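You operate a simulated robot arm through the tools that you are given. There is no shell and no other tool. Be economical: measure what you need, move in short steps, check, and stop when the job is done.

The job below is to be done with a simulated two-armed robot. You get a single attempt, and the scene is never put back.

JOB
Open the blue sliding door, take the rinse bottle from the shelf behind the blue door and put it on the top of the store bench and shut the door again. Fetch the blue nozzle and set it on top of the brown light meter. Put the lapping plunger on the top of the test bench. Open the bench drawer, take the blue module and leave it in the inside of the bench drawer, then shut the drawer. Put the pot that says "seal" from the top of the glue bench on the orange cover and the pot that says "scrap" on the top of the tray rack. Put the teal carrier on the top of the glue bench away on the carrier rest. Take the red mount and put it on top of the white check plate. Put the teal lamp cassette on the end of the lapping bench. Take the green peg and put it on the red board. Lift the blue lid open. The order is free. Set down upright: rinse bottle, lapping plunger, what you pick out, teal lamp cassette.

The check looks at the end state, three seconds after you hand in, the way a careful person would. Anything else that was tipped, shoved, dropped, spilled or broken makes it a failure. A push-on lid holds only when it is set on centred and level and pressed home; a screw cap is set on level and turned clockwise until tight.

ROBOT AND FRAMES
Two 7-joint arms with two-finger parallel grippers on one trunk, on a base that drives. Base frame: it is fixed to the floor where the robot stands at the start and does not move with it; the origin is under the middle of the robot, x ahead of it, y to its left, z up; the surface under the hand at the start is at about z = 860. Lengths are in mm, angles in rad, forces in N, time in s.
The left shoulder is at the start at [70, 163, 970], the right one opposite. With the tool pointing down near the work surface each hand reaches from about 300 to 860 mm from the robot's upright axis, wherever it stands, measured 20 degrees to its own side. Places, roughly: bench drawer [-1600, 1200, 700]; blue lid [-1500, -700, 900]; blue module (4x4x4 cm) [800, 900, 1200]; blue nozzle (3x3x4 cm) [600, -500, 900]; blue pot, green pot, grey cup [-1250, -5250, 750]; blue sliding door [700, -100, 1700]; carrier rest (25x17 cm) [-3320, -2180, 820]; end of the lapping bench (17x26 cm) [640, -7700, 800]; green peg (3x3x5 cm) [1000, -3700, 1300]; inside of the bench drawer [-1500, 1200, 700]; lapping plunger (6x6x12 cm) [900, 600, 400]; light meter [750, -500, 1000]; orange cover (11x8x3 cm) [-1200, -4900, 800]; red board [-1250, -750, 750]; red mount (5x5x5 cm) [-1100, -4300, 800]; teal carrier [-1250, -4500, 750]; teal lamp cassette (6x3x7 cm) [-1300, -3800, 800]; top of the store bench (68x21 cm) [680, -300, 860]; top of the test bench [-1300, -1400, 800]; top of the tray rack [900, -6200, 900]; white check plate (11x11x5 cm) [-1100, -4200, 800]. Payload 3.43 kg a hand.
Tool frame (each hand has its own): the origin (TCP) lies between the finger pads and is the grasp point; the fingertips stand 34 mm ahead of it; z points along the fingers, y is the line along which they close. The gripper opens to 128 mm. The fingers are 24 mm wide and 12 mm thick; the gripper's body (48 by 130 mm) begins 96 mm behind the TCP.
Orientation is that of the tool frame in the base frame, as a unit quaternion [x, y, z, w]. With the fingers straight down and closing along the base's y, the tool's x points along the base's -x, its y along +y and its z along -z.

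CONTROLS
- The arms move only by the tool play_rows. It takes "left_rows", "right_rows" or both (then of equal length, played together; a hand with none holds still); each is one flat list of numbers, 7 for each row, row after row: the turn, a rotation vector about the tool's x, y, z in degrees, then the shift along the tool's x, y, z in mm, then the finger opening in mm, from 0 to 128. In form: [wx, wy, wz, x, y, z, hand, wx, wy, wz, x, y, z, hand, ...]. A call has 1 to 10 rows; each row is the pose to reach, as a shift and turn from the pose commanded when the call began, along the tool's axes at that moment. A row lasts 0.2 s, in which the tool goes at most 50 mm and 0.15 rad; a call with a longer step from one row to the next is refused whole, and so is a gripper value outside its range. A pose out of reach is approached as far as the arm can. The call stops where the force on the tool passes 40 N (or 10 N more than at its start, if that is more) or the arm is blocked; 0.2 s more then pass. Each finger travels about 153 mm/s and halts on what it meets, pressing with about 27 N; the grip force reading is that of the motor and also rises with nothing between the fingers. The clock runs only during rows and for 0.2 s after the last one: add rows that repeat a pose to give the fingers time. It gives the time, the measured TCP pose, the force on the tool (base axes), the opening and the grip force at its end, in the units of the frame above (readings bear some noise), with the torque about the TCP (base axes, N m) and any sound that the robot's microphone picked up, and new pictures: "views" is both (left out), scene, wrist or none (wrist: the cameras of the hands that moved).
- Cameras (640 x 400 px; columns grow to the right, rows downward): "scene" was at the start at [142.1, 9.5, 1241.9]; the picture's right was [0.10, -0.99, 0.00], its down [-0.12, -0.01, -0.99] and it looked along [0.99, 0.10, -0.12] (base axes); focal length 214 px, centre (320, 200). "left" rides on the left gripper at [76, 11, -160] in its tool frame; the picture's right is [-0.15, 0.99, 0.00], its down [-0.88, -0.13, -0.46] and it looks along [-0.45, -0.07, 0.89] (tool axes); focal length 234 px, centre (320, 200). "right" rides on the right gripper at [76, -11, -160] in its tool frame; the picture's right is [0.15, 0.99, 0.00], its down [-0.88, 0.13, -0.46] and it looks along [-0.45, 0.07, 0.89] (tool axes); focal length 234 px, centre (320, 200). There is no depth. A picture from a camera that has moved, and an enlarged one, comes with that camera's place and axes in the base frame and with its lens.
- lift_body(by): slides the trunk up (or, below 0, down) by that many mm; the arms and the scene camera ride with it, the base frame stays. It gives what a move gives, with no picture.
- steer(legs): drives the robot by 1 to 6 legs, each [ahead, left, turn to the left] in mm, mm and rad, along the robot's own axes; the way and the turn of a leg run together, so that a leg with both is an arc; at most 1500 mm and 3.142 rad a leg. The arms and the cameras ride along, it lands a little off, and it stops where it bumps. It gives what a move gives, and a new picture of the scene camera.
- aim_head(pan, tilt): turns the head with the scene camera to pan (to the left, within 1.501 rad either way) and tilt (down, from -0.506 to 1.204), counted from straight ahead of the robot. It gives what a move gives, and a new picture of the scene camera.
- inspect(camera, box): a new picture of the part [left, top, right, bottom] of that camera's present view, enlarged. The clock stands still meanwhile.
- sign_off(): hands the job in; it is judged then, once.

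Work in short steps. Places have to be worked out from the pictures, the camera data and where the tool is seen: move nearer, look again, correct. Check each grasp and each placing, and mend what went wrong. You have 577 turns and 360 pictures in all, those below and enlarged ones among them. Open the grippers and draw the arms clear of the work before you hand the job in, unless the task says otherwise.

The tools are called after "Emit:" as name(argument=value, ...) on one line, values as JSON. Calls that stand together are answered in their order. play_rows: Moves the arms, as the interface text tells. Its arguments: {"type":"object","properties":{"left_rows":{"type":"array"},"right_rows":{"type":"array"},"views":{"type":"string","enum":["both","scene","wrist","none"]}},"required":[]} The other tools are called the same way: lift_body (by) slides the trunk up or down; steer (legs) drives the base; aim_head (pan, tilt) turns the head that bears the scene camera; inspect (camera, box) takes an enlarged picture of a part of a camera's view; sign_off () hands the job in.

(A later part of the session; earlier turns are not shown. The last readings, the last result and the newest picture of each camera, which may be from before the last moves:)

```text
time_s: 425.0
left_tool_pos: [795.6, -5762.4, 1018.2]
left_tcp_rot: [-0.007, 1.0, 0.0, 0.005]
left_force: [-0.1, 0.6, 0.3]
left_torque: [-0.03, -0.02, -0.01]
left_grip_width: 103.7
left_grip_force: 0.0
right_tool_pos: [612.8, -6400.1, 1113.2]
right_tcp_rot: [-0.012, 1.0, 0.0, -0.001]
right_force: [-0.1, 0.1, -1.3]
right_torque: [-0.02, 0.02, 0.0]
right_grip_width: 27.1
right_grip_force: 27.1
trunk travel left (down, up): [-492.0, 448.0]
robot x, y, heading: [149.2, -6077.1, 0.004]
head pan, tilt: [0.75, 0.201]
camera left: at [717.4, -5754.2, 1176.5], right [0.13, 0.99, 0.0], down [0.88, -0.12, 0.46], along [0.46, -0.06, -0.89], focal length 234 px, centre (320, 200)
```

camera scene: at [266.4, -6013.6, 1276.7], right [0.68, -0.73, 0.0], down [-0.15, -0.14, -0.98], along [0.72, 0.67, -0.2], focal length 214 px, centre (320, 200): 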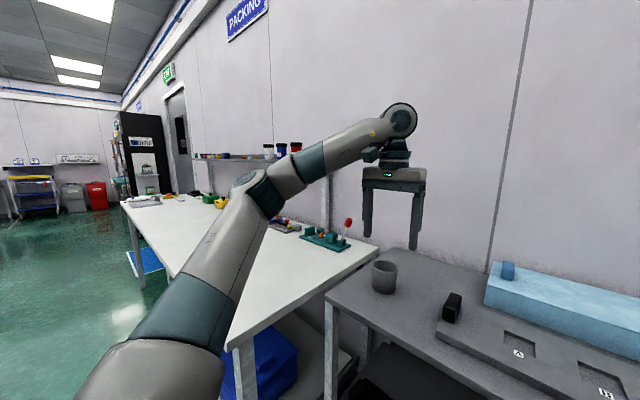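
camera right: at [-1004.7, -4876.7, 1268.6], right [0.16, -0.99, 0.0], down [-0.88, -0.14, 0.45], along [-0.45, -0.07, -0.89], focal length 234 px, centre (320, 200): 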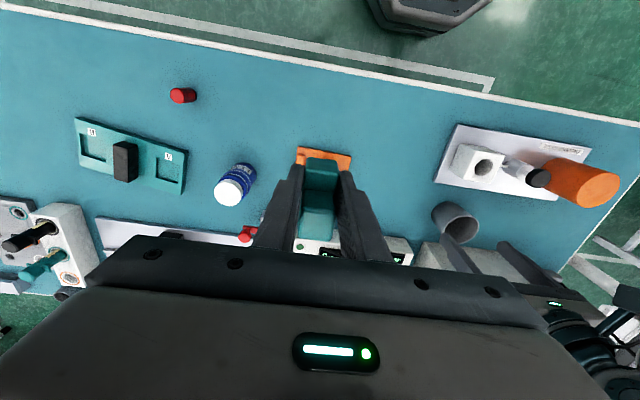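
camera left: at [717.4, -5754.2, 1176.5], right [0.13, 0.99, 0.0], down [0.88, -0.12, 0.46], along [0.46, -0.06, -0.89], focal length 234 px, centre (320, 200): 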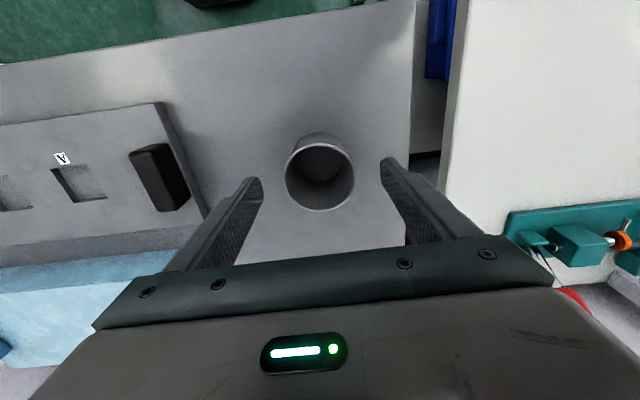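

Aligned. Descend, grip, lift and retract.

Emit:
play_rows(left_rows=[0, 0, 0, 0, 0, 42, 104, 0, 0, 0, 0, 0, 80, 104, 0, 0, 0, 0, 0, 82, 85, 0, 0, 0, 0, 0, 82, 65, 0, 0, 0, 0, 0, 82, 55, 0, 0, 0, 0, 0, 82, 55, 0, 0, 0, 0, 0, 50, 55, 0, 0, 0, 0, 0, 10, 55, 0, 0, 0, 20, -10, -30, 55, 0, 0, 0, 60, -20, -55, 55], views="wrist")

```text
time_s: 427.2
left_tool_pos: [734.3, -5783.0, 1077.1]
left_tcp_rot: [-0.007, 1.0, 0.0, 0.006]
left_force: [-0.1, 0.5, -1.0]
left_torque: [-0.01, -0.04, -0.02]
left_grip_width: 69.5
left_grip_force: 26.9
right_tool_pos: [610.7, -6400.0, 1112.6]
right_tcp_rot: [-0.012, 1.0, 0.0, 0.001]
right_force: [-0.4, 1.1, -0.7]
right_torque: [0.03, 0.02, 0.01]
right_grip_width: 27.5
right_grip_force: 27.1
trunk travel left (down, up): [-492.0, 448.0]
robot x, y, heading: [146.6, -6074.4, 0.001]
head pan, tilt: [0.75, 0.201]
camera left: at [654.5, -5774.7, 1234.5], right [0.13, 0.99, 0.0], down [0.88, -0.12, 0.47], along [0.46, -0.06, -0.88], focal length 234 px, centre (320, 200)
```

left: 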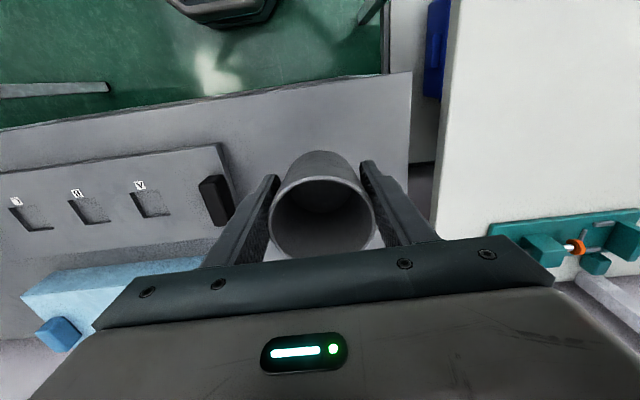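

Cup held again. Since the lapping bench is near, place the lamp cassette first: retract, back off and strafe right.

Emit:
play_rows(left_rows=[0, 0, 0, 40, -15, 0, 55, 0, 0, 0, 80, -30, 0, 55, 0, 0, 0, 120, -45, 0, 55, 0, 0, 0, 150, -60, 0, 55], views="none")

Emit:
steer(legs=[[-400, 0, 0], [0, -900, 0]])

Emit:
aim_head(pan=-0.3, tilt=0.35)

```text
time_s: 428.2
left_tool_pos: [582.9, -5847.0, 1072.9]
left_tcp_rot: [-0.007, 1.0, 0.0, 0.005]
left_force: [-1.2, 0.0, -1.2]
left_torque: [0.03, -0.03, -0.01]
left_grip_width: 69.2
left_grip_force: 26.9
right_tool_pos: [612.2, -6400.9, 1113.1]
right_tcp_rot: [-0.011, 1.0, 0.001, 0.0]
right_force: [0.8, -0.8, -1.3]
right_torque: [0.04, 0.07, 0.04]
right_grip_width: 27.1
right_grip_force: 27.1
trunk travel left (down, up): [-492.0, 448.0]
robot x, y, heading: [147.5, -6076.4, 0.0]
head pan, tilt: [0.75, 0.201]
```

```text
time_s: 435.1
left_tool_pos: [174.2, -6764.0, 1070.3]
left_tcp_rot: [0.005, 1.0, 0.0, 0.005]
left_force: [0.5, -1.0, -0.8]
left_torque: [0.0, 0.02, -0.02]
left_grip_width: 69.3
left_grip_force: 27.1
right_tool_pos: [190.0, -7318.4, 1111.9]
right_tcp_rot: [0.001, 1.0, 0.0, 0.001]
right_force: [0.7, -0.2, -0.7]
right_torque: [0.03, 0.02, 0.02]
right_grip_width: 27.3
right_grip_force: 26.7
trunk travel left (down, up): [-492.0, 448.0]
robot x, y, heading: [-266.7, -6985.0, -0.019]
head pan, tilt: [0.75, 0.201]
camera scene: at [-147.9, -6923.2, 1276.7], right [0.67, -0.75, 0.0], down [-0.15, -0.13, -0.98], along [0.73, 0.65, -0.2], focal length 214 px, centre (320, 200)
```

scene: 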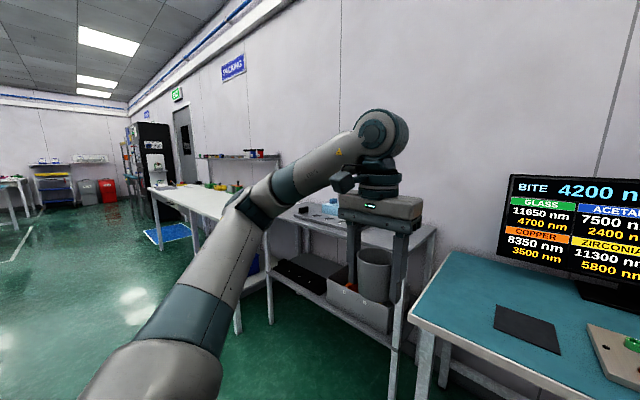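

```text
time_s: 436.4
left_tool_pos: [173.6, -6763.0, 1073.2]
left_tcp_rot: [0.004, 1.0, 0.001, 0.006]
left_force: [0.2, 0.4, -1.3]
left_torque: [0.02, -0.02, -0.01]
left_grip_width: 69.3
left_grip_force: 27.3
right_tool_pos: [189.8, -7317.3, 1112.5]
right_tcp_rot: [0.001, 1.0, 0.001, 0.0]
right_force: [-0.3, 0.0, -0.6]
right_torque: [0.01, 0.03, 0.02]
right_grip_width: 27.5
right_grip_force: 26.8
trunk travel left (down, up): [-492.0, 448.0]
robot x, y, heading: [-269.0, -6983.7, -0.018]
head pan, tilt: [-0.3, 0.351]
camera scene: at [-129.0, -7014.3, 1262.7], right [-0.31, -0.95, 0.0], down [-0.33, 0.11, -0.94], along [0.89, -0.3, -0.34], focal length 214 px, centre (320, 200)
```

scene: 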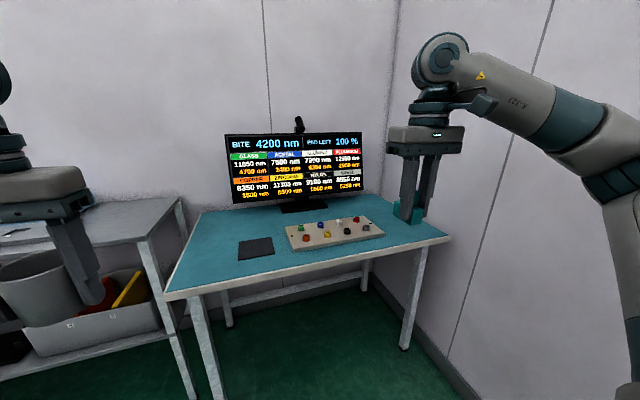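

The target end (640, −7700) is near the right wall (y≈−7880). I approach angled: strafe right 260, forward 340, then turn right slightly.

Emit:
steer(legs=[[0, -260, 0], [0, 0, -0.32], [300, 120, 0]])

Emit:
aim_head(pan=-0.25, tilt=0.5)

```text
time_s: 438.8
left_tool_pos: [183.8, -7057.8, 1071.6]
left_tcp_rot: [0.045, 0.999, -0.001, 0.006]
left_force: [-0.5, -0.8, -1.1]
left_torque: [-0.03, -0.02, -0.06]
left_grip_width: 69.2
left_grip_force: 27.2
right_tool_pos: [159.2, -7607.2, 1112.0]
right_tcp_rot: [0.033, 0.999, -0.005, -0.003]
right_force: [-0.2, -0.1, -0.3]
right_torque: [0.0, 0.02, 0.04]
right_grip_width: 27.3
right_grip_force: 26.9
trunk travel left (down, up): [-492.0, 448.0]
robot x, y, heading: [-272.6, -7247.4, -0.095]
head pan, tilt: [-0.3, 0.351]
stopped in leg 2: the robot was blocked; the commanded pose is now the measured one
camera scene: at [-136.9, -7285.0, 1262.9], right [-0.39, -0.92, 0.0], down [-0.32, 0.13, -0.94], along [0.87, -0.37, -0.34], focal length 214 px, centre (320, 200)
```

scene: 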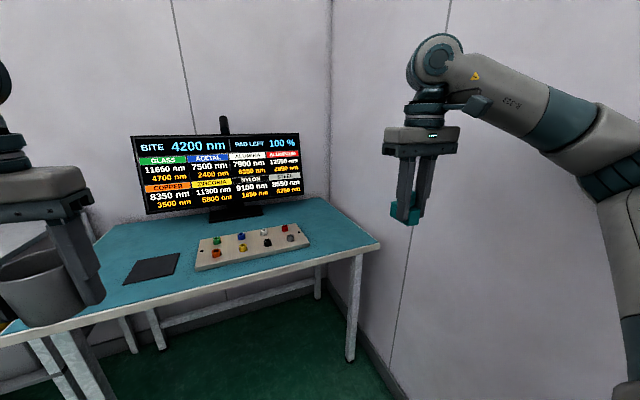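

```text
time_s: 439.5
left_tool_pos: [185.6, -7058.6, 1071.9]
left_tcp_rot: [0.045, 0.999, -0.002, 0.005]
left_force: [0.4, 0.8, 0.6]
left_torque: [0.04, 0.0, -0.01]
left_grip_width: 69.2
left_grip_force: 27.3
right_tool_pos: [158.5, -7607.4, 1111.8]
right_tcp_rot: [0.034, 0.999, -0.005, -0.003]
right_force: [-0.9, 0.2, -0.1]
right_torque: [0.01, 0.03, -0.01]
right_grip_width: 27.2
right_grip_force: 26.5
trunk travel left (down, up): [-492.0, 448.0]
robot x, y, heading: [-271.6, -7247.3, -0.101]
head pan, tilt: [-0.25, 0.499]
camera scene: at [-136.2, -7279.5, 1249.1], right [-0.34, -0.94, 0.0], down [-0.45, 0.16, -0.88], along [0.82, -0.3, -0.48], focal length 214 px, centre (320, 200)
```

scene: 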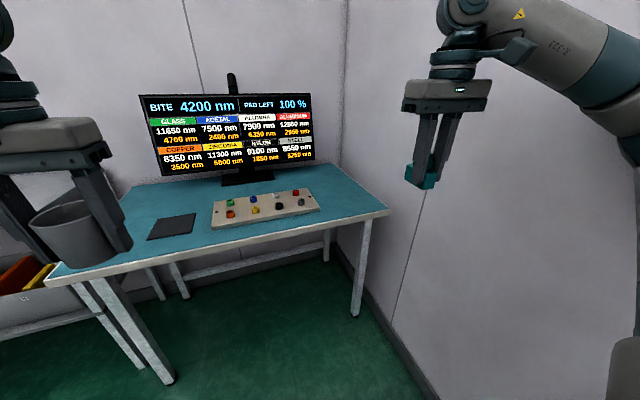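

The right elbow touched the wall. Move left, then forward, and extend the arm instead of turning.

Emit:
steer(legs=[[0, 150, 0], [345, 0, 0]])

Emit:
inspect(camera="scene", box=[160, 140, 480, 340])

```text
time_s: 442.7
left_tool_pos: [539.2, -6951.6, 1072.2]
left_tcp_rot: [0.049, 0.999, 0.0, 0.005]
left_force: [0.0, 0.5, -0.7]
left_torque: [-0.02, 0.06, -0.03]
left_grip_width: 69.3
left_grip_force: 26.8
right_tool_pos: [509.0, -7500.1, 1110.8]
right_tcp_rot: [0.037, 0.999, -0.003, -0.002]
right_force: [0.5, -1.0, -1.6]
right_torque: [-0.01, 0.06, -0.01]
right_grip_width: 27.1
right_grip_force: 26.4
trunk travel left (down, up): [-492.0, 448.0]
robot x, y, heading: [76.6, -7131.9, -0.108]
head pan, tilt: [-0.25, 0.499]
camera scene: at [216.5, -7170.5, 1249.0], right [-0.35, -0.94, 0.0], down [-0.45, 0.17, -0.88], along [0.82, -0.31, -0.48], focal length 214 px, centre (320, 200)
```

scene: 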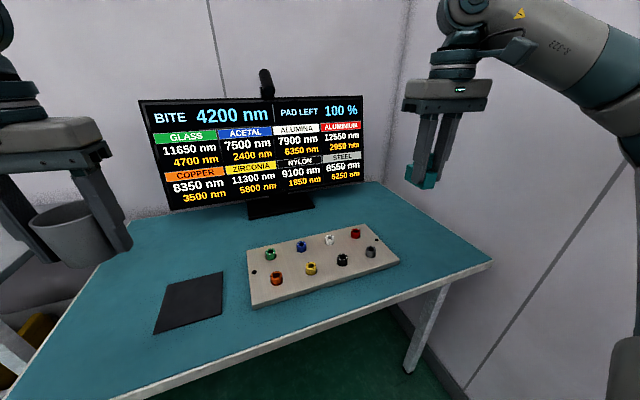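

```text
2.00 times, centred on (320, 240) of scene
camera zoom: at [216.5, -7170.5, 1249.0], right [-0.35, -0.94, 0.0], down [-0.45, 0.17, -0.88], along [0.82, -0.31, -0.48], focal length 429 px, centre (320, 120)
```

zoom: 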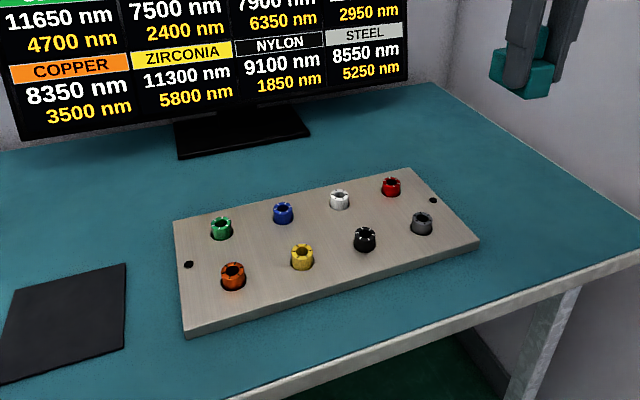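

Free end area right of the pad confirmed. Move the cassette above (640, −7690) and lower to a safe height.

Emit:
play_rows(right_rows=[0, 0, 0, -24, -30, 0, 15, 0, 0, 0, -48, -60, 0, 15, 0, 0, 0, -72, -90, 10, 15, 0, 0, 0, -96, -120, 20, 15, 0, 0, 0, -120, -150, 30, 15, 0, 0, 0, -145, -180, 40, 15, 0, 0, 0, -145, -180, 85, 15, 0, 0, 0, -145, -180, 130, 15, 0, 0, 0, -145, -180, 175, 15, 0, 0, 0, -145, -180, 215, 15], views="both")

```text
time_s: 444.9
left_tool_pos: [540.5, -6952.1, 1073.3]
left_tcp_rot: [0.049, 0.999, 0.0, 0.005]
left_force: [0.2, -0.1, -1.5]
left_torque: [0.05, 0.03, 0.0]
left_grip_width: 69.2
left_grip_force: 27.2
right_tool_pos: [639.8, -7692.7, 896.2]
right_tcp_rot: [0.037, 0.999, -0.003, -0.002]
right_force: [0.2, 0.3, -0.9]
right_torque: [-0.01, 0.03, 0.0]
right_grip_width: 27.4
right_grip_force: 27.3
trunk travel left (down, up): [-492.0, 448.0]
robot x, y, heading: [78.1, -7129.9, -0.11]
head pan, tilt: [-0.25, 0.499]
camera scene: at [216.4, -7171.3, 1249.0], right [-0.35, -0.94, 0.0], down [-0.45, 0.17, -0.88], along [0.82, -0.31, -0.48], focal length 214 px, centre (320, 200)
camera right: at [564.8, -7697.6, 1055.2], right [-0.07, 1.0, -0.01], down [0.89, 0.07, 0.45], along [0.45, 0.03, -0.89], focal length 234 px, centre (320, 200)
```

scene: 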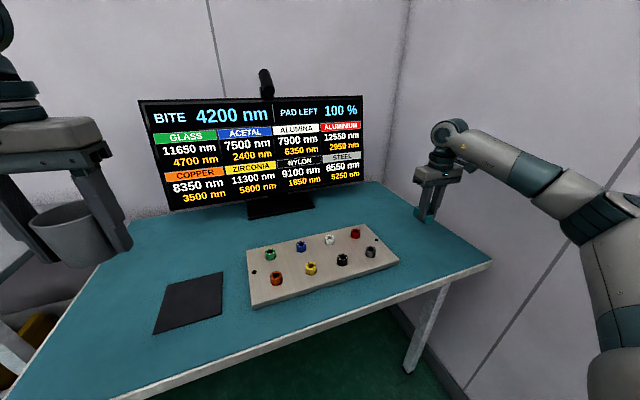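
right: 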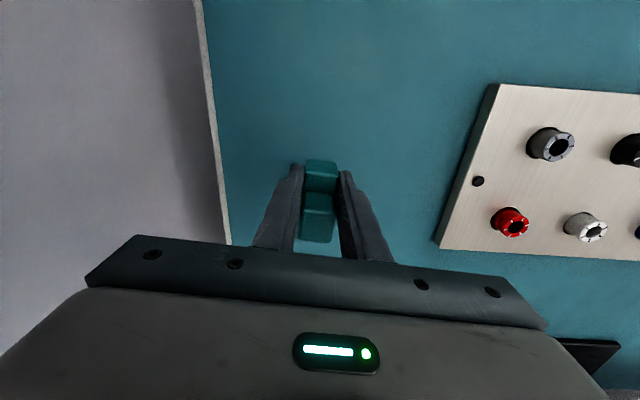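

Good spot. Lower to contact.

Emit:
play_rows(right_rows=[0, 0, 0, 0, 0, 25, 15, 0, 0, 0, 0, 0, 45, 15, 0, 0, 0, 0, 0, 50, 15, 0, 0, 0, 0, 0, 54, 15, 0, 0, 0, 0, 0, 58, 15], views="none")

```text
time_s: 446.1
left_tool_pos: [537.9, -6952.2, 1072.3]
left_tcp_rot: [0.049, 0.999, 0.0, 0.006]
left_force: [0.1, -0.7, -0.6]
left_torque: [0.0, 0.01, 0.03]
left_grip_width: 69.4
left_grip_force: 27.2
right_tool_pos: [638.6, -7692.6, 842.1]
right_tcp_rot: [0.039, 0.999, -0.003, 0.001]
right_force: [2.9, -4.2, 19.1]
right_torque: [0.09, -0.1, -0.12]
right_grip_width: 28.0
right_grip_force: 27.0
trunk travel left (down, up): [-492.0, 448.0]
robot x, y, heading: [80.2, -7136.2, -0.109]
head pan, tilt: [-0.25, 0.499]
```

Contact (19 N). Release and rise.

Emit:
play_rows(right_rows=[0, 0, 0, 0, 0, -1, 28, 0, 0, 0, 0, 0, -1, 40, 0, 0, 0, 0, 0, -1, 55, 0, 0, 0, 0, 0, -1, 60, 0, 0, 0, 0, 0, -40, 60, 0, 0, 0, 0, 0, -85, 60, 0, 0, 0, 0, 0, -130, 60, 0, 0, 0, 0, 0, -175, 60, 0, 0, 0, 30, 30, -205, 60], views="none")

Emit:
inspect(camera="scene", box=[360, 160, 480, 260])

```text
refused: row 9 steps farther than a row can; nothing moved
```

```text
4.00 times, centred on (420, 210) of scene
camera zoom: at [214.6, -7169.3, 1249.6], right [-0.35, -0.94, 0.0], down [-0.45, 0.17, -0.88], along [0.82, -0.31, -0.48], focal length 858 px, centre (-80, 160)
```

zoom: 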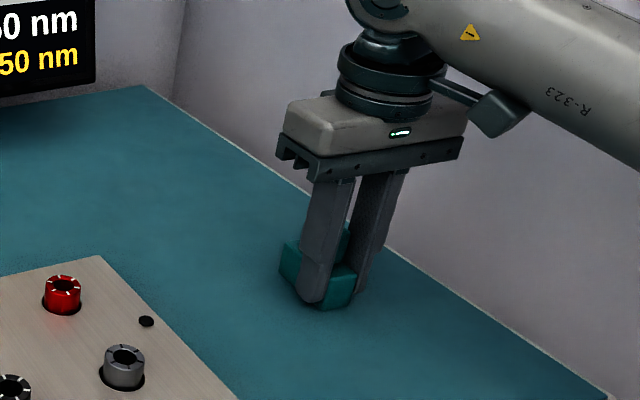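

Emit:
play_rows(right_rows=[0, 0, 0, 0, 0, -1, 28, 0, 0, 0, 0, 0, -1, 40, 0, 0, 0, 0, 0, -1, 55, 0, 0, 0, 0, 0, -1, 60, 0, 0, 0, 0, 0, -40, 60, 0, 0, 0, 0, 0, -85, 60, 0, 0, 0, 0, 0, -130, 60, 0, 0, 0, 0, 0, -175, 60, 0, 0, 0, 20, 20, -200, 60], views="none")

Emit:
inspect(camera="scene", box=[360, 160, 480, 260])

```text
time_s: 448.1
left_tool_pos: [538.8, -6951.3, 1073.9]
left_tcp_rot: [0.049, 0.999, 0.0, 0.006]
left_force: [-0.5, 0.8, -1.0]
left_torque: [0.0, -0.03, 0.01]
left_grip_width: 69.4
left_grip_force: 26.7
right_tool_pos: [619.5, -7669.2, 1040.9]
right_tcp_rot: [0.038, 0.999, -0.004, -0.002]
right_force: [-0.5, -0.6, 0.9]
right_torque: [-0.03, -0.02, -0.01]
right_grip_width: 60.0
right_grip_force: 0.1
trunk travel left (down, up): [-492.0, 448.0]
robot x, y, heading: [81.1, -7130.6, -0.106]
head pan, tilt: [-0.25, 0.499]
```

```text
4.00 times, centred on (420, 210) of scene
camera zoom: at [214.6, -7169.9, 1249.2], right [-0.35, -0.94, 0.0], down [-0.45, 0.17, -0.88], along [0.82, -0.31, -0.48], focal length 858 px, centre (-80, 160)
```

zoom: 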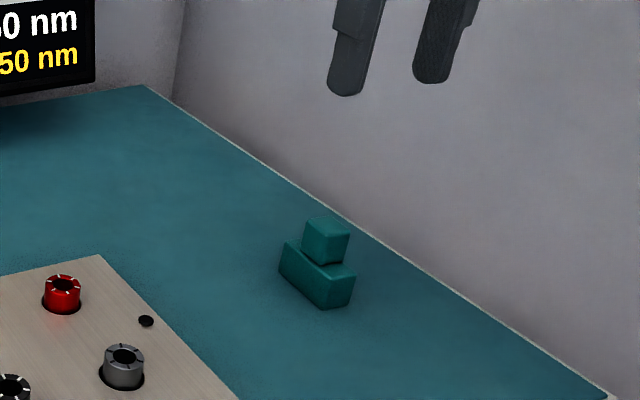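

Lamp cassette done. Retract the right hand, and return to the glue bench with the cup.

Emit:
play_rows(right_rows=[0, 0, 0, 20, 40, 0, 60, 0, 0, 0, 40, 80, 0, 60, 0, 0, 0, 60, 120, 0, 60, 0, 0, 0, 80, 160, 0, 60, 0, 0, 0, 100, 200, 0, 60], views="none")

Emit:
steer(legs=[[-360, 0, 0.1], [0, 950, 0], [0, 960, 0], [0, 0, 1.57], [0, 0, 1.575]])

Emit:
aim_head(pan=0.0, tilt=0.5)

```text
time_s: 449.3
left_tool_pos: [540.3, -6951.5, 1072.6]
left_tcp_rot: [0.049, 0.999, -0.001, 0.006]
left_force: [0.4, -0.1, -0.3]
left_torque: [0.0, 0.02, 0.0]
left_grip_width: 69.5
left_grip_force: 26.8
right_tool_pos: [536.7, -7458.1, 1039.7]
right_tcp_rot: [0.039, 0.999, -0.005, -0.001]
right_force: [-0.4, 0.2, -0.5]
right_torque: [-0.04, -0.05, 0.03]
right_grip_width: 59.9
right_grip_force: 0.0
trunk travel left (down, up): [-492.0, 448.0]
robot x, y, heading: [81.5, -7131.6, -0.108]
head pan, tilt: [-0.25, 0.499]
```

```text
time_s: 468.6
left_tool_pos: [-683.8, -5373.4, 1072.9]
left_tcp_rot: [1.0, -0.022, -0.007, 0.001]
left_force: [-0.1, 0.6, -0.5]
left_torque: [-0.01, -0.04, 0.01]
left_grip_width: 69.4
left_grip_force: 26.5
right_tool_pos: [-709.7, -4864.0, 1038.2]
right_tcp_rot: [1.0, -0.011, 0.003, -0.004]
right_force: [0.5, -0.1, 1.5]
right_torque: [-0.02, 0.0, -0.02]
right_grip_width: 60.0
right_grip_force: 0.1
trunk travel left (down, up): [-492.0, 448.0]
robot x, y, heading: [-236.5, -5167.7, 3.082]
head pan, tilt: [-0.25, 0.499]
camera scene: at [-373.2, -5138.1, 1249.0], right [0.3, 0.95, 0.0], down [0.46, -0.14, -0.88], along [-0.84, 0.26, -0.48], focal length 214 px, centre (320, 200)
```

scene: 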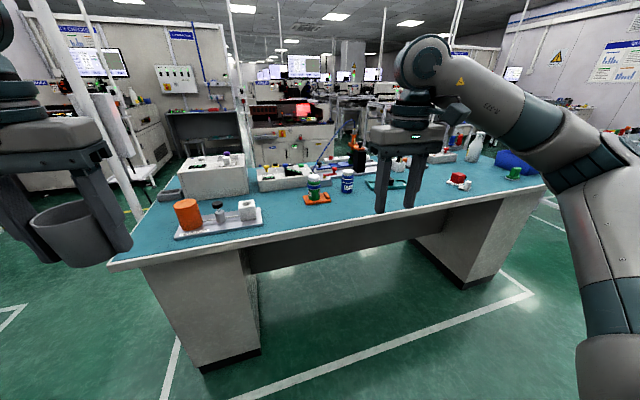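

```text
time_s: 469.4
left_tool_pos: [-684.3, -5372.7, 1073.7]
left_tcp_rot: [1.0, -0.022, -0.006, 0.0]
left_force: [0.1, 0.6, -1.1]
left_torque: [0.01, 0.0, 0.02]
left_grip_width: 69.1
left_grip_force: 27.0
right_tool_pos: [-709.3, -4864.7, 1038.2]
right_tcp_rot: [1.0, -0.012, 0.001, -0.003]
right_force: [-0.6, 0.6, -1.0]
right_torque: [0.0, 0.01, -0.02]
right_grip_width: 59.8
right_grip_force: 0.1
trunk travel left (down, up): [-492.0, 448.0]
robot x, y, heading: [-235.5, -5171.3, 3.088]
head pan, tilt: [0.0, 0.499]
camera scene: at [-377.2, -5160.1, 1249.0], right [0.05, 1.0, 0.0], down [0.48, -0.03, -0.88], along [-0.88, 0.05, -0.48], focal length 214 px, centre (320, 200)
```

scene: 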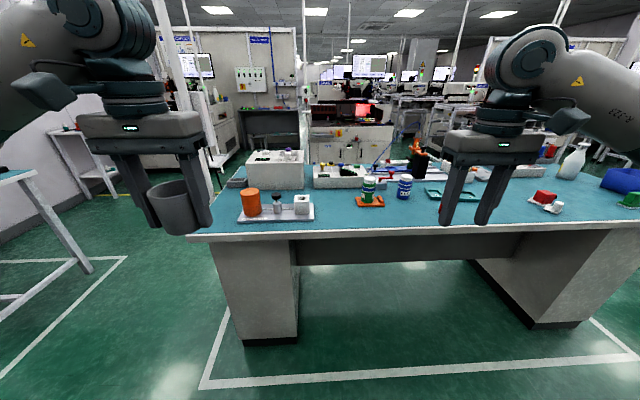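

Square up and drive forward to the earlier standpoint.

Emit:
steer(legs=[[0, 0, 0.05], [250, 40, 0]])

Emit:
inspect(camera="scene", box=[200, 150, 440, 300])

```text
time_s: 471.6
left_tool_pos: [-923.8, -5432.4, 1073.1]
left_tcp_rot: [1.0, 0.001, -0.005, 0.0]
left_force: [0.4, -0.7, -1.3]
left_torque: [0.03, -0.03, 0.01]
left_grip_width: 69.4
left_grip_force: 27.6
right_tool_pos: [-973.5, -4926.1, 1039.4]
right_tcp_rot: [1.0, 0.012, 0.002, -0.003]
right_force: [0.8, -0.8, -0.3]
right_torque: [0.0, -0.01, 0.04]
right_grip_width: 60.0
right_grip_force: 0.2
trunk travel left (down, up): [-492.0, 448.0]
robot x, y, heading: [-488.5, -5209.8, 3.132]
head pan, tilt: [0.0, 0.499]
camera scene: at [-627.7, -5205.8, 1248.9], right [0.01, 1.0, 0.0], down [0.48, 0.0, -0.88], along [-0.88, 0.01, -0.48], focal length 214 px, centre (320, 200)
```

scene: 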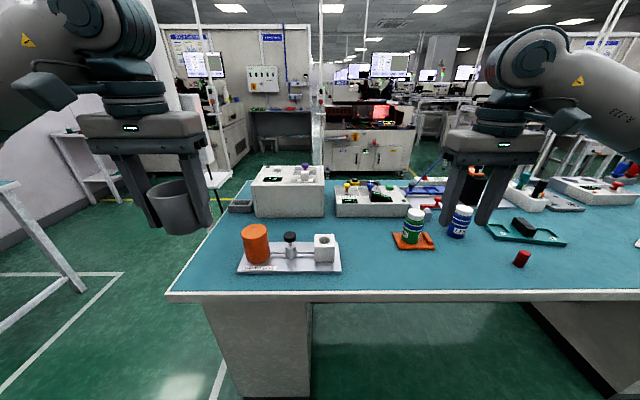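

```text
2.67 times, centred on (320, 225) of scene
camera zoom: at [-627.7, -5205.8, 1248.9], right [0.01, 1.0, 0.0], down [0.48, 0.0, -0.88], along [-0.88, 0.01, -0.48], focal length 572 px, centre (320, 133)
```

zoom: 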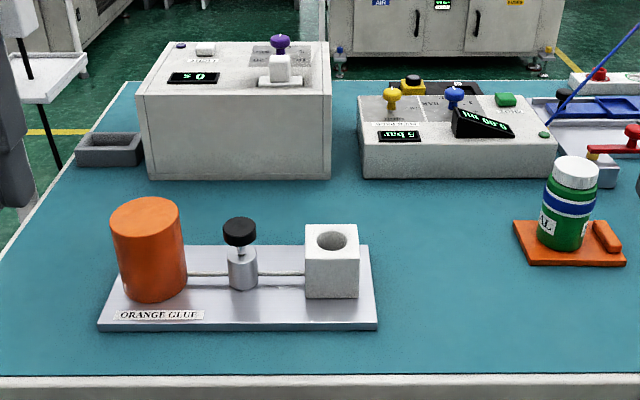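

Move the cup back over its original place (−1226, −5206).

Emit:
play_rows(left_rows=[0, 0, 0, -34, -25, 0, 55, 0, 0, 0, -67, -50, 0, 55, 0, 0, 0, -101, -75, 0, 55, 0, 0, 0, -134, -100, 0, 55, 0, 0, 0, -168, -126, 0, 55, 0, 0, 0, -201, -151, 0, 55, 0, 0, 0, -235, -176, 0, 55, 0, 0, 0, -268, -201, 0, 55, 0, 0, 0, -302, -226, 0, 55], views="none")

Emit:
play_rows(left_rows=[0, 0, 0, 0, 0, 45, 55, 0, 0, 0, 0, 0, 90, 55, 0, 0, 0, 0, 0, 135, 55, 0, 0, 0, 0, 0, 175, 55, 0, 0, 0, 0, 0, 205, 55, 0, 0, 0, 0, 0, 212, 55], views="both")

```text
time_s: 473.6
left_tool_pos: [-1223.1, -5197.3, 1078.5]
left_tcp_rot: [1.0, -0.006, -0.009, 0.007]
left_force: [-2.2, -6.6, -0.1]
left_torque: [0.77, -0.31, 0.05]
left_grip_width: 69.2
left_grip_force: 27.2
right_tool_pos: [-970.1, -4916.4, 1038.6]
right_tcp_rot: [1.0, 0.011, 0.001, 0.001]
right_force: [0.2, 3.6, -0.6]
right_torque: [-0.34, 0.06, 0.02]
right_grip_width: 60.0
right_grip_force: 0.1
trunk travel left (down, up): [-492.0, 448.0]
robot x, y, heading: [-485.7, -5205.2, 3.136]
head pan, tilt: [0.0, 0.499]
```

```text
time_s: 475.0
left_tool_pos: [-1270.1, -5191.5, 900.0]
left_tcp_rot: [1.0, 0.0, -0.005, 0.0]
left_force: [14.2, 1.2, 0.1]
left_torque: [-0.04, 0.53, -0.03]
left_grip_width: 69.4
left_grip_force: 26.6
left hand out of reach, approached as far as the arm can: row 1, 2, 3, 4, 5, 6
right_tool_pos: [-969.6, -4925.9, 1039.7]
right_tcp_rot: [1.0, 0.013, 0.001, -0.003]
right_force: [0.5, 0.2, 0.9]
right_torque: [-0.07, -0.02, 0.0]
right_grip_width: 59.9
right_grip_force: 0.0
trunk travel left (down, up): [-492.0, 448.0]
robot x, y, heading: [-486.9, -5207.7, 3.134]
head pan, tilt: [0.0, 0.499]
camera scene: at [-624.4, -5205.3, 1249.3], right [0.01, 1.0, 0.0], down [0.48, 0.0, -0.88], along [-0.88, 0.01, -0.48], focal length 214 px, centre (320, 200)
camera left: at [-1193.6, -5205.4, 1059.0], right [-0.15, -0.99, 0.0], down [-0.88, 0.13, 0.47], along [-0.46, 0.07, -0.88], focal length 234 px, centre (320, 200)
```

scene: 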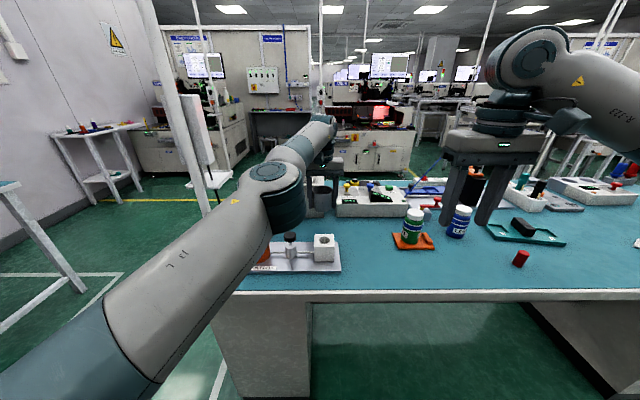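
left: 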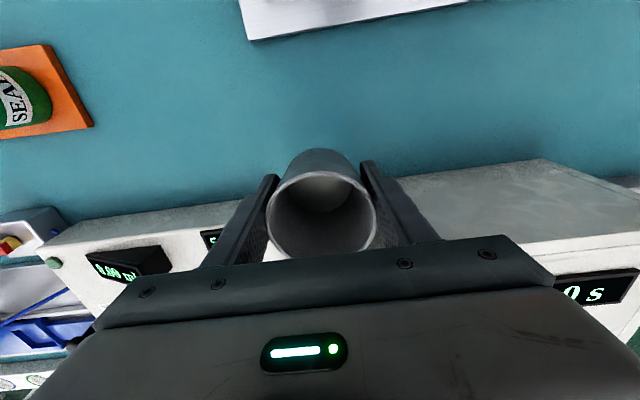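

The elbow swung low and something is in contact. Back up immediately along the way I came.

Emit:
play_rows(left_rows=[0, 0, 0, 15, 0, -40, 55, 0, 0, 0, 30, 0, -80, 55, 0, 0, 0, 45, 0, -120, 55, 0, 0, 0, 50, 0, -160, 55], views="scene")

```text
time_s: 476.0
left_tool_pos: [-1222.3, -5191.7, 1061.8]
left_tcp_rot: [1.0, 0.001, -0.006, 0.001]
left_force: [0.2, 0.9, -1.5]
left_torque: [-0.02, -0.01, 0.05]
left_grip_width: 69.4
left_grip_force: 26.9
left hand out of reach, approached as far as the arm can: row 1, 2, 3, 4
right_tool_pos: [-970.6, -4925.6, 1039.6]
right_tcp_rot: [1.0, 0.013, 0.001, -0.003]
right_force: [0.7, -0.2, -0.1]
right_torque: [-0.03, 0.03, 0.02]
right_grip_width: 60.0
right_grip_force: 0.1
trunk travel left (down, up): [-492.0, 448.0]
robot x, y, heading: [-484.7, -5207.3, 3.13]
head pan, tilt: [0.0, 0.499]
camera scene: at [-625.9, -5205.7, 1249.1], right [0.01, 1.0, 0.0], down [0.48, 0.0, -0.88], along [-0.88, 0.01, -0.48], focal length 214 px, centre (320, 200)
```

scene: 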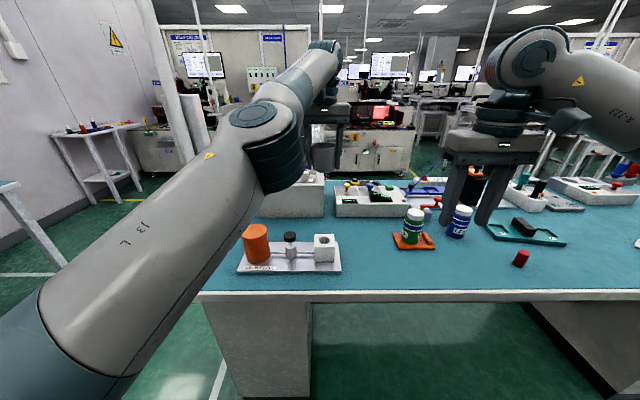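

The orange glue pot is undisturbed. Bring the hand back left and higher to restore the elbow-up posture, then approach again.

Emit:
play_rows(left_rows=[0, 0, 0, 35, 25, -20, 55, 0, 0, 0, 70, 50, -40, 55, 0, 0, 0, 105, 75, -60, 55, 0, 0, 0, 140, 100, -80, 55, 0, 0, 0, 175, 125, -100, 55, 0, 0, 0, 210, 150, -110, 55, 0, 0, 0, 245, 175, -120, 55, 0, 0, 0, 280, 200, -120, 55, 0, 0, 0, 310, 225, -120, 55], views="scene")

```text
time_s: 478.0
left_tool_pos: [-910.2, -5415.8, 1178.6]
left_tcp_rot: [1.0, 0.001, -0.007, -0.001]
left_force: [0.6, -0.9, -0.7]
left_torque: [0.03, 0.02, 0.01]
left_grip_width: 69.1
left_grip_force: 27.0
left hand out of reach, approached as far as the arm can: row 1, 2
right_tool_pos: [-971.4, -4927.1, 1040.4]
right_tcp_rot: [1.0, 0.012, 0.002, -0.005]
right_force: [0.5, 1.3, 0.3]
right_torque: [0.03, 0.02, -0.01]
right_grip_width: 60.2
right_grip_force: 0.0
trunk travel left (down, up): [-492.0, 448.0]
robot x, y, heading: [-485.6, -5206.7, 3.134]
head pan, tilt: [0.0, 0.499]
camera scene: at [-625.6, -5207.7, 1249.2], right [0.01, 1.0, 0.0], down [0.48, 0.0, -0.88], along [-0.88, 0.01, -0.48], focal length 214 px, centre (320, 200)
```

scene: 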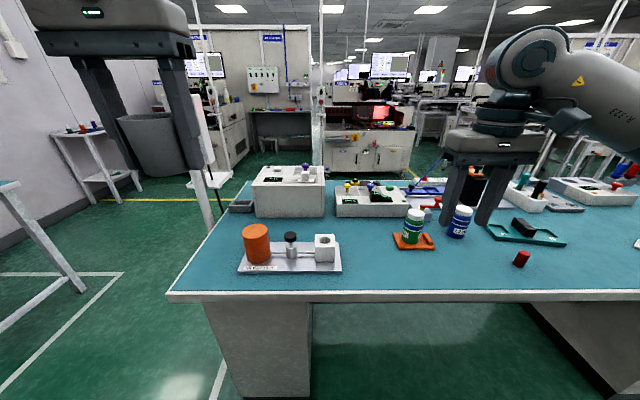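

Emit:
play_rows(left_rows=[0, 0, 0, -40, 6, 5, 55, 0, 0, 0, -80, 12, 10, 55, 0, 0, 0, -120, 18, 15, 55, 0, 0, 0, -160, 24, 20, 55, 0, 0, 0, -200, 30, 25, 55, 0, 0, 0, -240, 34, 30, 55], views="scene")

```text
time_s: 479.4
left_tool_pos: [-1153.3, -5450.3, 1149.5]
left_tcp_rot: [1.0, 0.001, -0.005, 0.001]
left_force: [0.0, 0.9, -0.7]
left_torque: [-0.03, -0.02, 0.0]
left_grip_width: 69.0
left_grip_force: 27.2
right_tool_pos: [-974.0, -4925.5, 1037.5]
right_tcp_rot: [1.0, 0.012, 0.002, -0.003]
right_force: [-0.6, -0.3, -1.1]
right_torque: [-0.03, -0.01, 0.0]
right_grip_width: 59.9
right_grip_force: 0.0
trunk travel left (down, up): [-492.0, 448.0]
robot x, y, heading: [-482.5, -5205.8, 3.13]
head pan, tilt: [0.0, 0.499]
camera scene: at [-628.4, -5204.8, 1248.8], right [0.01, 1.0, 0.0], down [0.48, 0.0, -0.88], along [-0.88, 0.01, -0.48], focal length 214 px, centre (320, 200)
```

scene: 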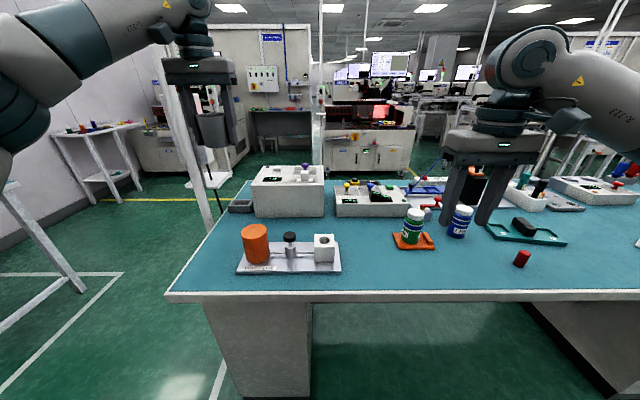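

Posture is good now. Strafe the robot right so the cup comes over its place with the arm posture unchanged.

Emit:
steer(legs=[[0, -240, 0.01]])

Emit:
play_rows(left_rows=[0, 0, 0, -35, 0, 40, 55, 0, 0, 0, -70, 0, 80, 55, 0, 0, 0, -73, 0, 125, 55, 0, 0, 0, -73, 0, 170, 55, 0, 0, 0, -73, 0, 215, 55], views="both")

```text
time_s: 481.1
left_tool_pos: [-1148.3, -5219.6, 1151.1]
left_tcp_rot: [1.0, 0.004, -0.006, 0.0]
left_force: [0.4, -0.4, -0.6]
left_torque: [-0.01, -0.02, 0.0]
left_grip_width: 69.3
left_grip_force: 26.5
right_tool_pos: [-972.7, -4693.9, 1039.1]
right_tcp_rot: [1.0, 0.016, 0.002, -0.004]
right_force: [-0.2, -0.3, 0.2]
right_torque: [-0.02, 0.01, 0.03]
right_grip_width: 60.0
right_grip_force: 0.0
trunk travel left (down, up): [-492.0, 448.0]
robot x, y, heading: [-483.8, -4972.2, -3.139]
head pan, tilt: [0.0, 0.499]
camera scene: at [-626.3, -4971.4, 1249.0], right [0.0, 1.0, 0.0], down [0.48, 0.0, -0.88], along [-0.88, 0.0, -0.48], focal length 214 px, centre (320, 200)
```

scene: 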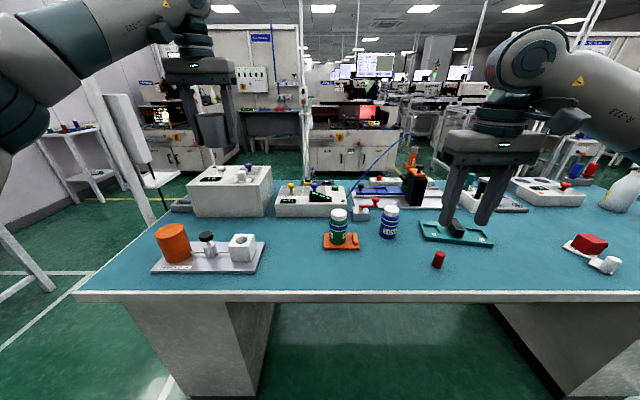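

```text
refused: row 1 steps farther than a row can; nothing moved
```

Emit:
play_rows(left_rows=[0, 0, 0, -30, -6, 35, 55, 0, 0, 0, -60, -12, 70, 55, 0, 0, 0, -78, -14, 110, 55, 0, 0, 0, -78, -14, 155, 55, 0, 0, 0, -78, -14, 200, 55], views="both")

```text
time_s: 482.4
left_tool_pos: [-1227.5, -5207.3, 950.2]
left_tcp_rot: [1.0, 0.004, -0.007, -0.001]
left_force: [-0.2, -0.1, 0.3]
left_torque: [0.0, -0.04, -0.02]
left_grip_width: 69.3
left_grip_force: 27.4
right_tool_pos: [-974.1, -4696.7, 1039.5]
right_tcp_rot: [1.0, 0.016, 0.002, -0.003]
right_force: [-1.0, -0.4, -0.5]
right_torque: [-0.01, -0.04, -0.02]
right_grip_width: 60.2
right_grip_force: 0.0
trunk travel left (down, up): [-492.0, 448.0]
robot x, y, heading: [-485.9, -4973.8, -3.142]
head pan, tilt: [0.0, 0.499]
camera scene: at [-627.2, -4972.3, 1249.0], right [0.0, 1.0, 0.0], down [0.48, 0.0, -0.88], along [-0.88, 0.0, -0.48], focal length 214 px, centre (320, 200)
camera left: at [-1150.9, -5219.4, 1108.3], right [-0.14, -0.99, 0.0], down [-0.88, 0.12, 0.47], along [-0.46, 0.06, -0.88], focal length 234 px, centre (320, 200)
```

scene: 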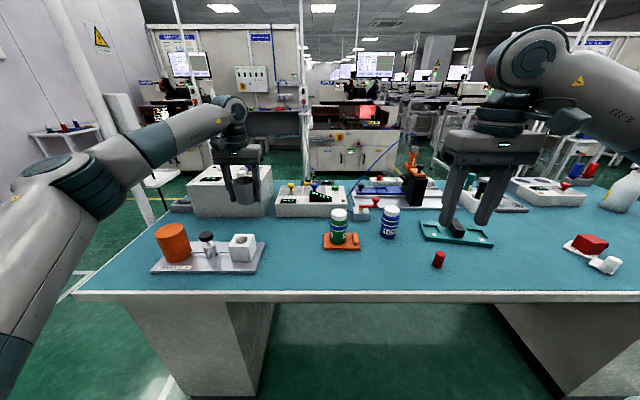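
left: 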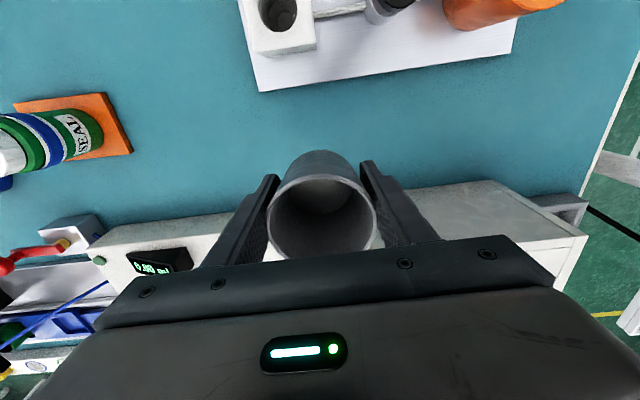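

Right over its place. Lower to contact and release.

Emit:
play_rows(left_rows=[0, 0, 0, 0, 0, 45, 55, 0, 0, 0, 0, 0, 85, 55, 0, 0, 0, 0, 0, 95, 55, 0, 0, 0, 0, 0, 99, 55, 0, 0, 0, 0, 0, 102, 55], views="none")

```text
time_s: 483.6
left_tool_pos: [-1229.8, -5207.3, 850.2]
left_tcp_rot: [1.0, 0.004, -0.006, 0.0]
left_force: [0.6, -0.6, -0.3]
left_torque: [-0.03, -0.03, -0.04]
left_grip_width: 69.4
left_grip_force: 27.3
right_tool_pos: [-974.2, -4693.5, 1039.9]
right_tcp_rot: [1.0, 0.016, 0.002, -0.004]
right_force: [0.3, -0.2, 0.3]
right_torque: [-0.02, 0.03, -0.02]
right_grip_width: 59.9
right_grip_force: 0.1
trunk travel left (down, up): [-492.0, 448.0]
robot x, y, heading: [-485.4, -4969.6, -3.143]
head pan, tilt: [0.0, 0.499]
```

Emit:
play_rows(left_rows=[0, 0, 0, 0, 0, 2, 55, 0, 0, 0, 0, 0, 4, 55], views="none")

```text
time_s: 484.1
left_tool_pos: [-1228.8, -5207.4, 845.8]
left_tcp_rot: [1.0, 0.004, -0.006, 0.0]
left_force: [-1.0, 0.8, -0.7]
left_torque: [-0.02, -0.01, 0.0]
left_grip_width: 69.2
left_grip_force: 27.2
right_tool_pos: [-973.0, -4693.1, 1038.9]
right_tcp_rot: [1.0, 0.015, 0.002, -0.003]
right_force: [-0.4, 0.4, -0.8]
right_torque: [0.01, -0.01, 0.0]
right_grip_width: 59.9
right_grip_force: 0.0
trunk travel left (down, up): [-492.0, 448.0]
robot x, y, heading: [-480.9, -4970.0, -3.14]
head pan, tilt: [0.0, 0.499]
```

Emit:
play_rows(left_rows=[0, 0, 0, 0, 0, 2, 55, 0, 0, 0, 0, 0, 4, 55, 0, 0, 0, 0, 0, 5.5, 55], views="none")

```text
time_s: 484.9
left_tool_pos: [-1230.4, -5206.5, 840.4]
left_tcp_rot: [1.0, 0.005, -0.006, 0.001]
left_force: [0.3, -0.3, -1.4]
left_torque: [0.01, -0.01, -0.05]
left_grip_width: 69.2
left_grip_force: 26.9
right_tool_pos: [-973.9, -4694.3, 1038.3]
right_tcp_rot: [1.0, 0.016, 0.001, -0.003]
right_force: [0.4, -0.2, -0.3]
right_torque: [0.0, 0.03, 0.01]
right_grip_width: 60.1
right_grip_force: 0.1
trunk travel left (down, up): [-492.0, 448.0]
robot x, y, heading: [-487.4, -4971.9, -3.14]
head pan, tilt: [0.0, 0.499]
```

Check visually how high the cup is.

Emit:
inspect(camera="scene", box=[200, 150, 300, 230])

```text
5.00 times, centred on (250, 190) of scene
camera zoom: at [-626.4, -4971.9, 1249.0], right [0.0, 1.0, 0.0], down [0.48, 0.0, -0.88], along [-0.88, 0.0, -0.48], focal length 1072 px, centre (670, 250)
```

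zoom: 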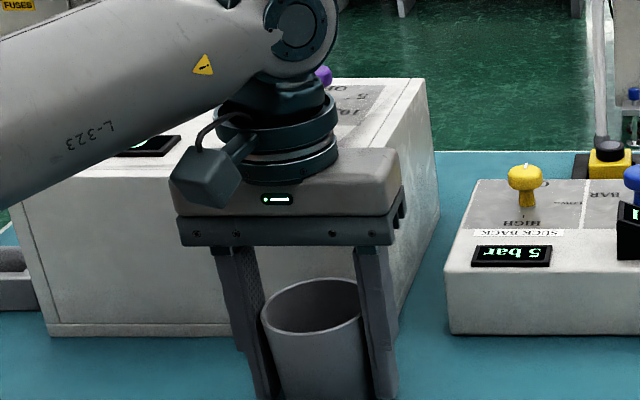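

Emit:
play_rows(left_rows=[0, 0, 0, 0, 0, 1.5, 55, 0, 0, 0, 0, 0, 3, 55], views="wrist")

```text
time_s: 485.6
left_tool_pos: [-1230.4, -5208.0, 838.0]
left_tcp_rot: [1.0, 0.004, -0.006, 0.001]
left_force: [-0.5, -0.7, -1.6]
left_torque: [0.0, 0.03, 0.03]
left_grip_width: 69.3
left_grip_force: 26.7
right_tool_pos: [-973.1, -4694.7, 1037.8]
right_tcp_rot: [1.0, 0.015, 0.002, -0.003]
right_force: [-0.6, -0.2, 0.4]
right_torque: [0.0, -0.03, 0.0]
right_grip_width: 59.8
right_grip_force: 0.0
trunk travel left (down, up): [-492.0, 448.0]
robot x, y, heading: [-488.3, -4975.4, -3.148]
head pan, tilt: [0.0, 0.499]
camera left: at [-1153.0, -5219.4, 995.6], right [-0.14, -0.99, 0.0], down [-0.88, 0.12, 0.47], along [-0.46, 0.06, -0.88], focal length 234 px, centre (320, 200)
```

left: 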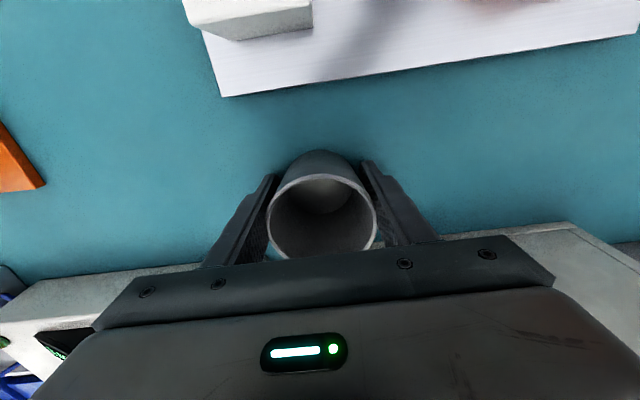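

The cup sits ~12 mm higher in the grip, so its bottom is level with the fingertips, a couple of mm above the bench. Release gently and rise.

Emit:
play_rows(left_rows=[0, 0, 0, 0, 0, 1, 66, 0, 0, 0, 0, 0, 1, 74, 0, 0, 0, 0, 0, 1, 90, 0, 0, 0, 0, 0, 1, 104, 0, 0, 0, 0, 0, -35, 104, 0, 0, 0, 0, 0, -80, 104, 0, 0, 0, 0, 0, -125, 104, 0, 0, 0, 20, 0, -165, 100, 0, 0, 0, 50, 0, -200, 90], views="none")

Emit:
inspect(camera="scene", box=[140, 160, 300, 280])

```text
time_s: 487.6
left_tool_pos: [-1176.1, -5208.9, 1036.7]
left_tcp_rot: [1.0, 0.004, -0.006, 0.0]
left_force: [-0.9, -0.2, 0.2]
left_torque: [0.01, 0.05, 0.01]
left_grip_width: 90.0
left_grip_force: 0.0
right_tool_pos: [-972.3, -4693.6, 1039.3]
right_tcp_rot: [1.0, 0.015, 0.0, -0.004]
right_force: [-0.6, 0.0, -0.6]
right_torque: [0.01, 0.04, 0.01]
right_grip_width: 59.9
right_grip_force: 0.0
trunk travel left (down, up): [-492.0, 448.0]
robot x, y, heading: [-483.2, -4969.7, -3.15]
head pan, tilt: [0.0, 0.499]
```

```text
3.33 times, centred on (220, 220) of scene
camera zoom: at [-625.0, -4971.8, 1249.2], right [0.0, 1.0, 0.0], down [0.48, 0.0, -0.88], along [-0.88, 0.0, -0.48], focal length 715 px, centre (653, 133)
```

zoom: 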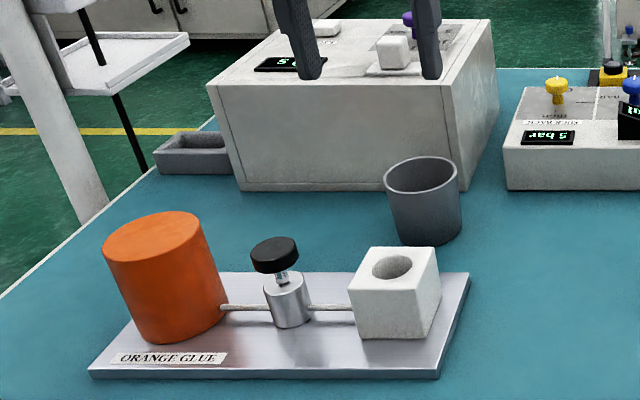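

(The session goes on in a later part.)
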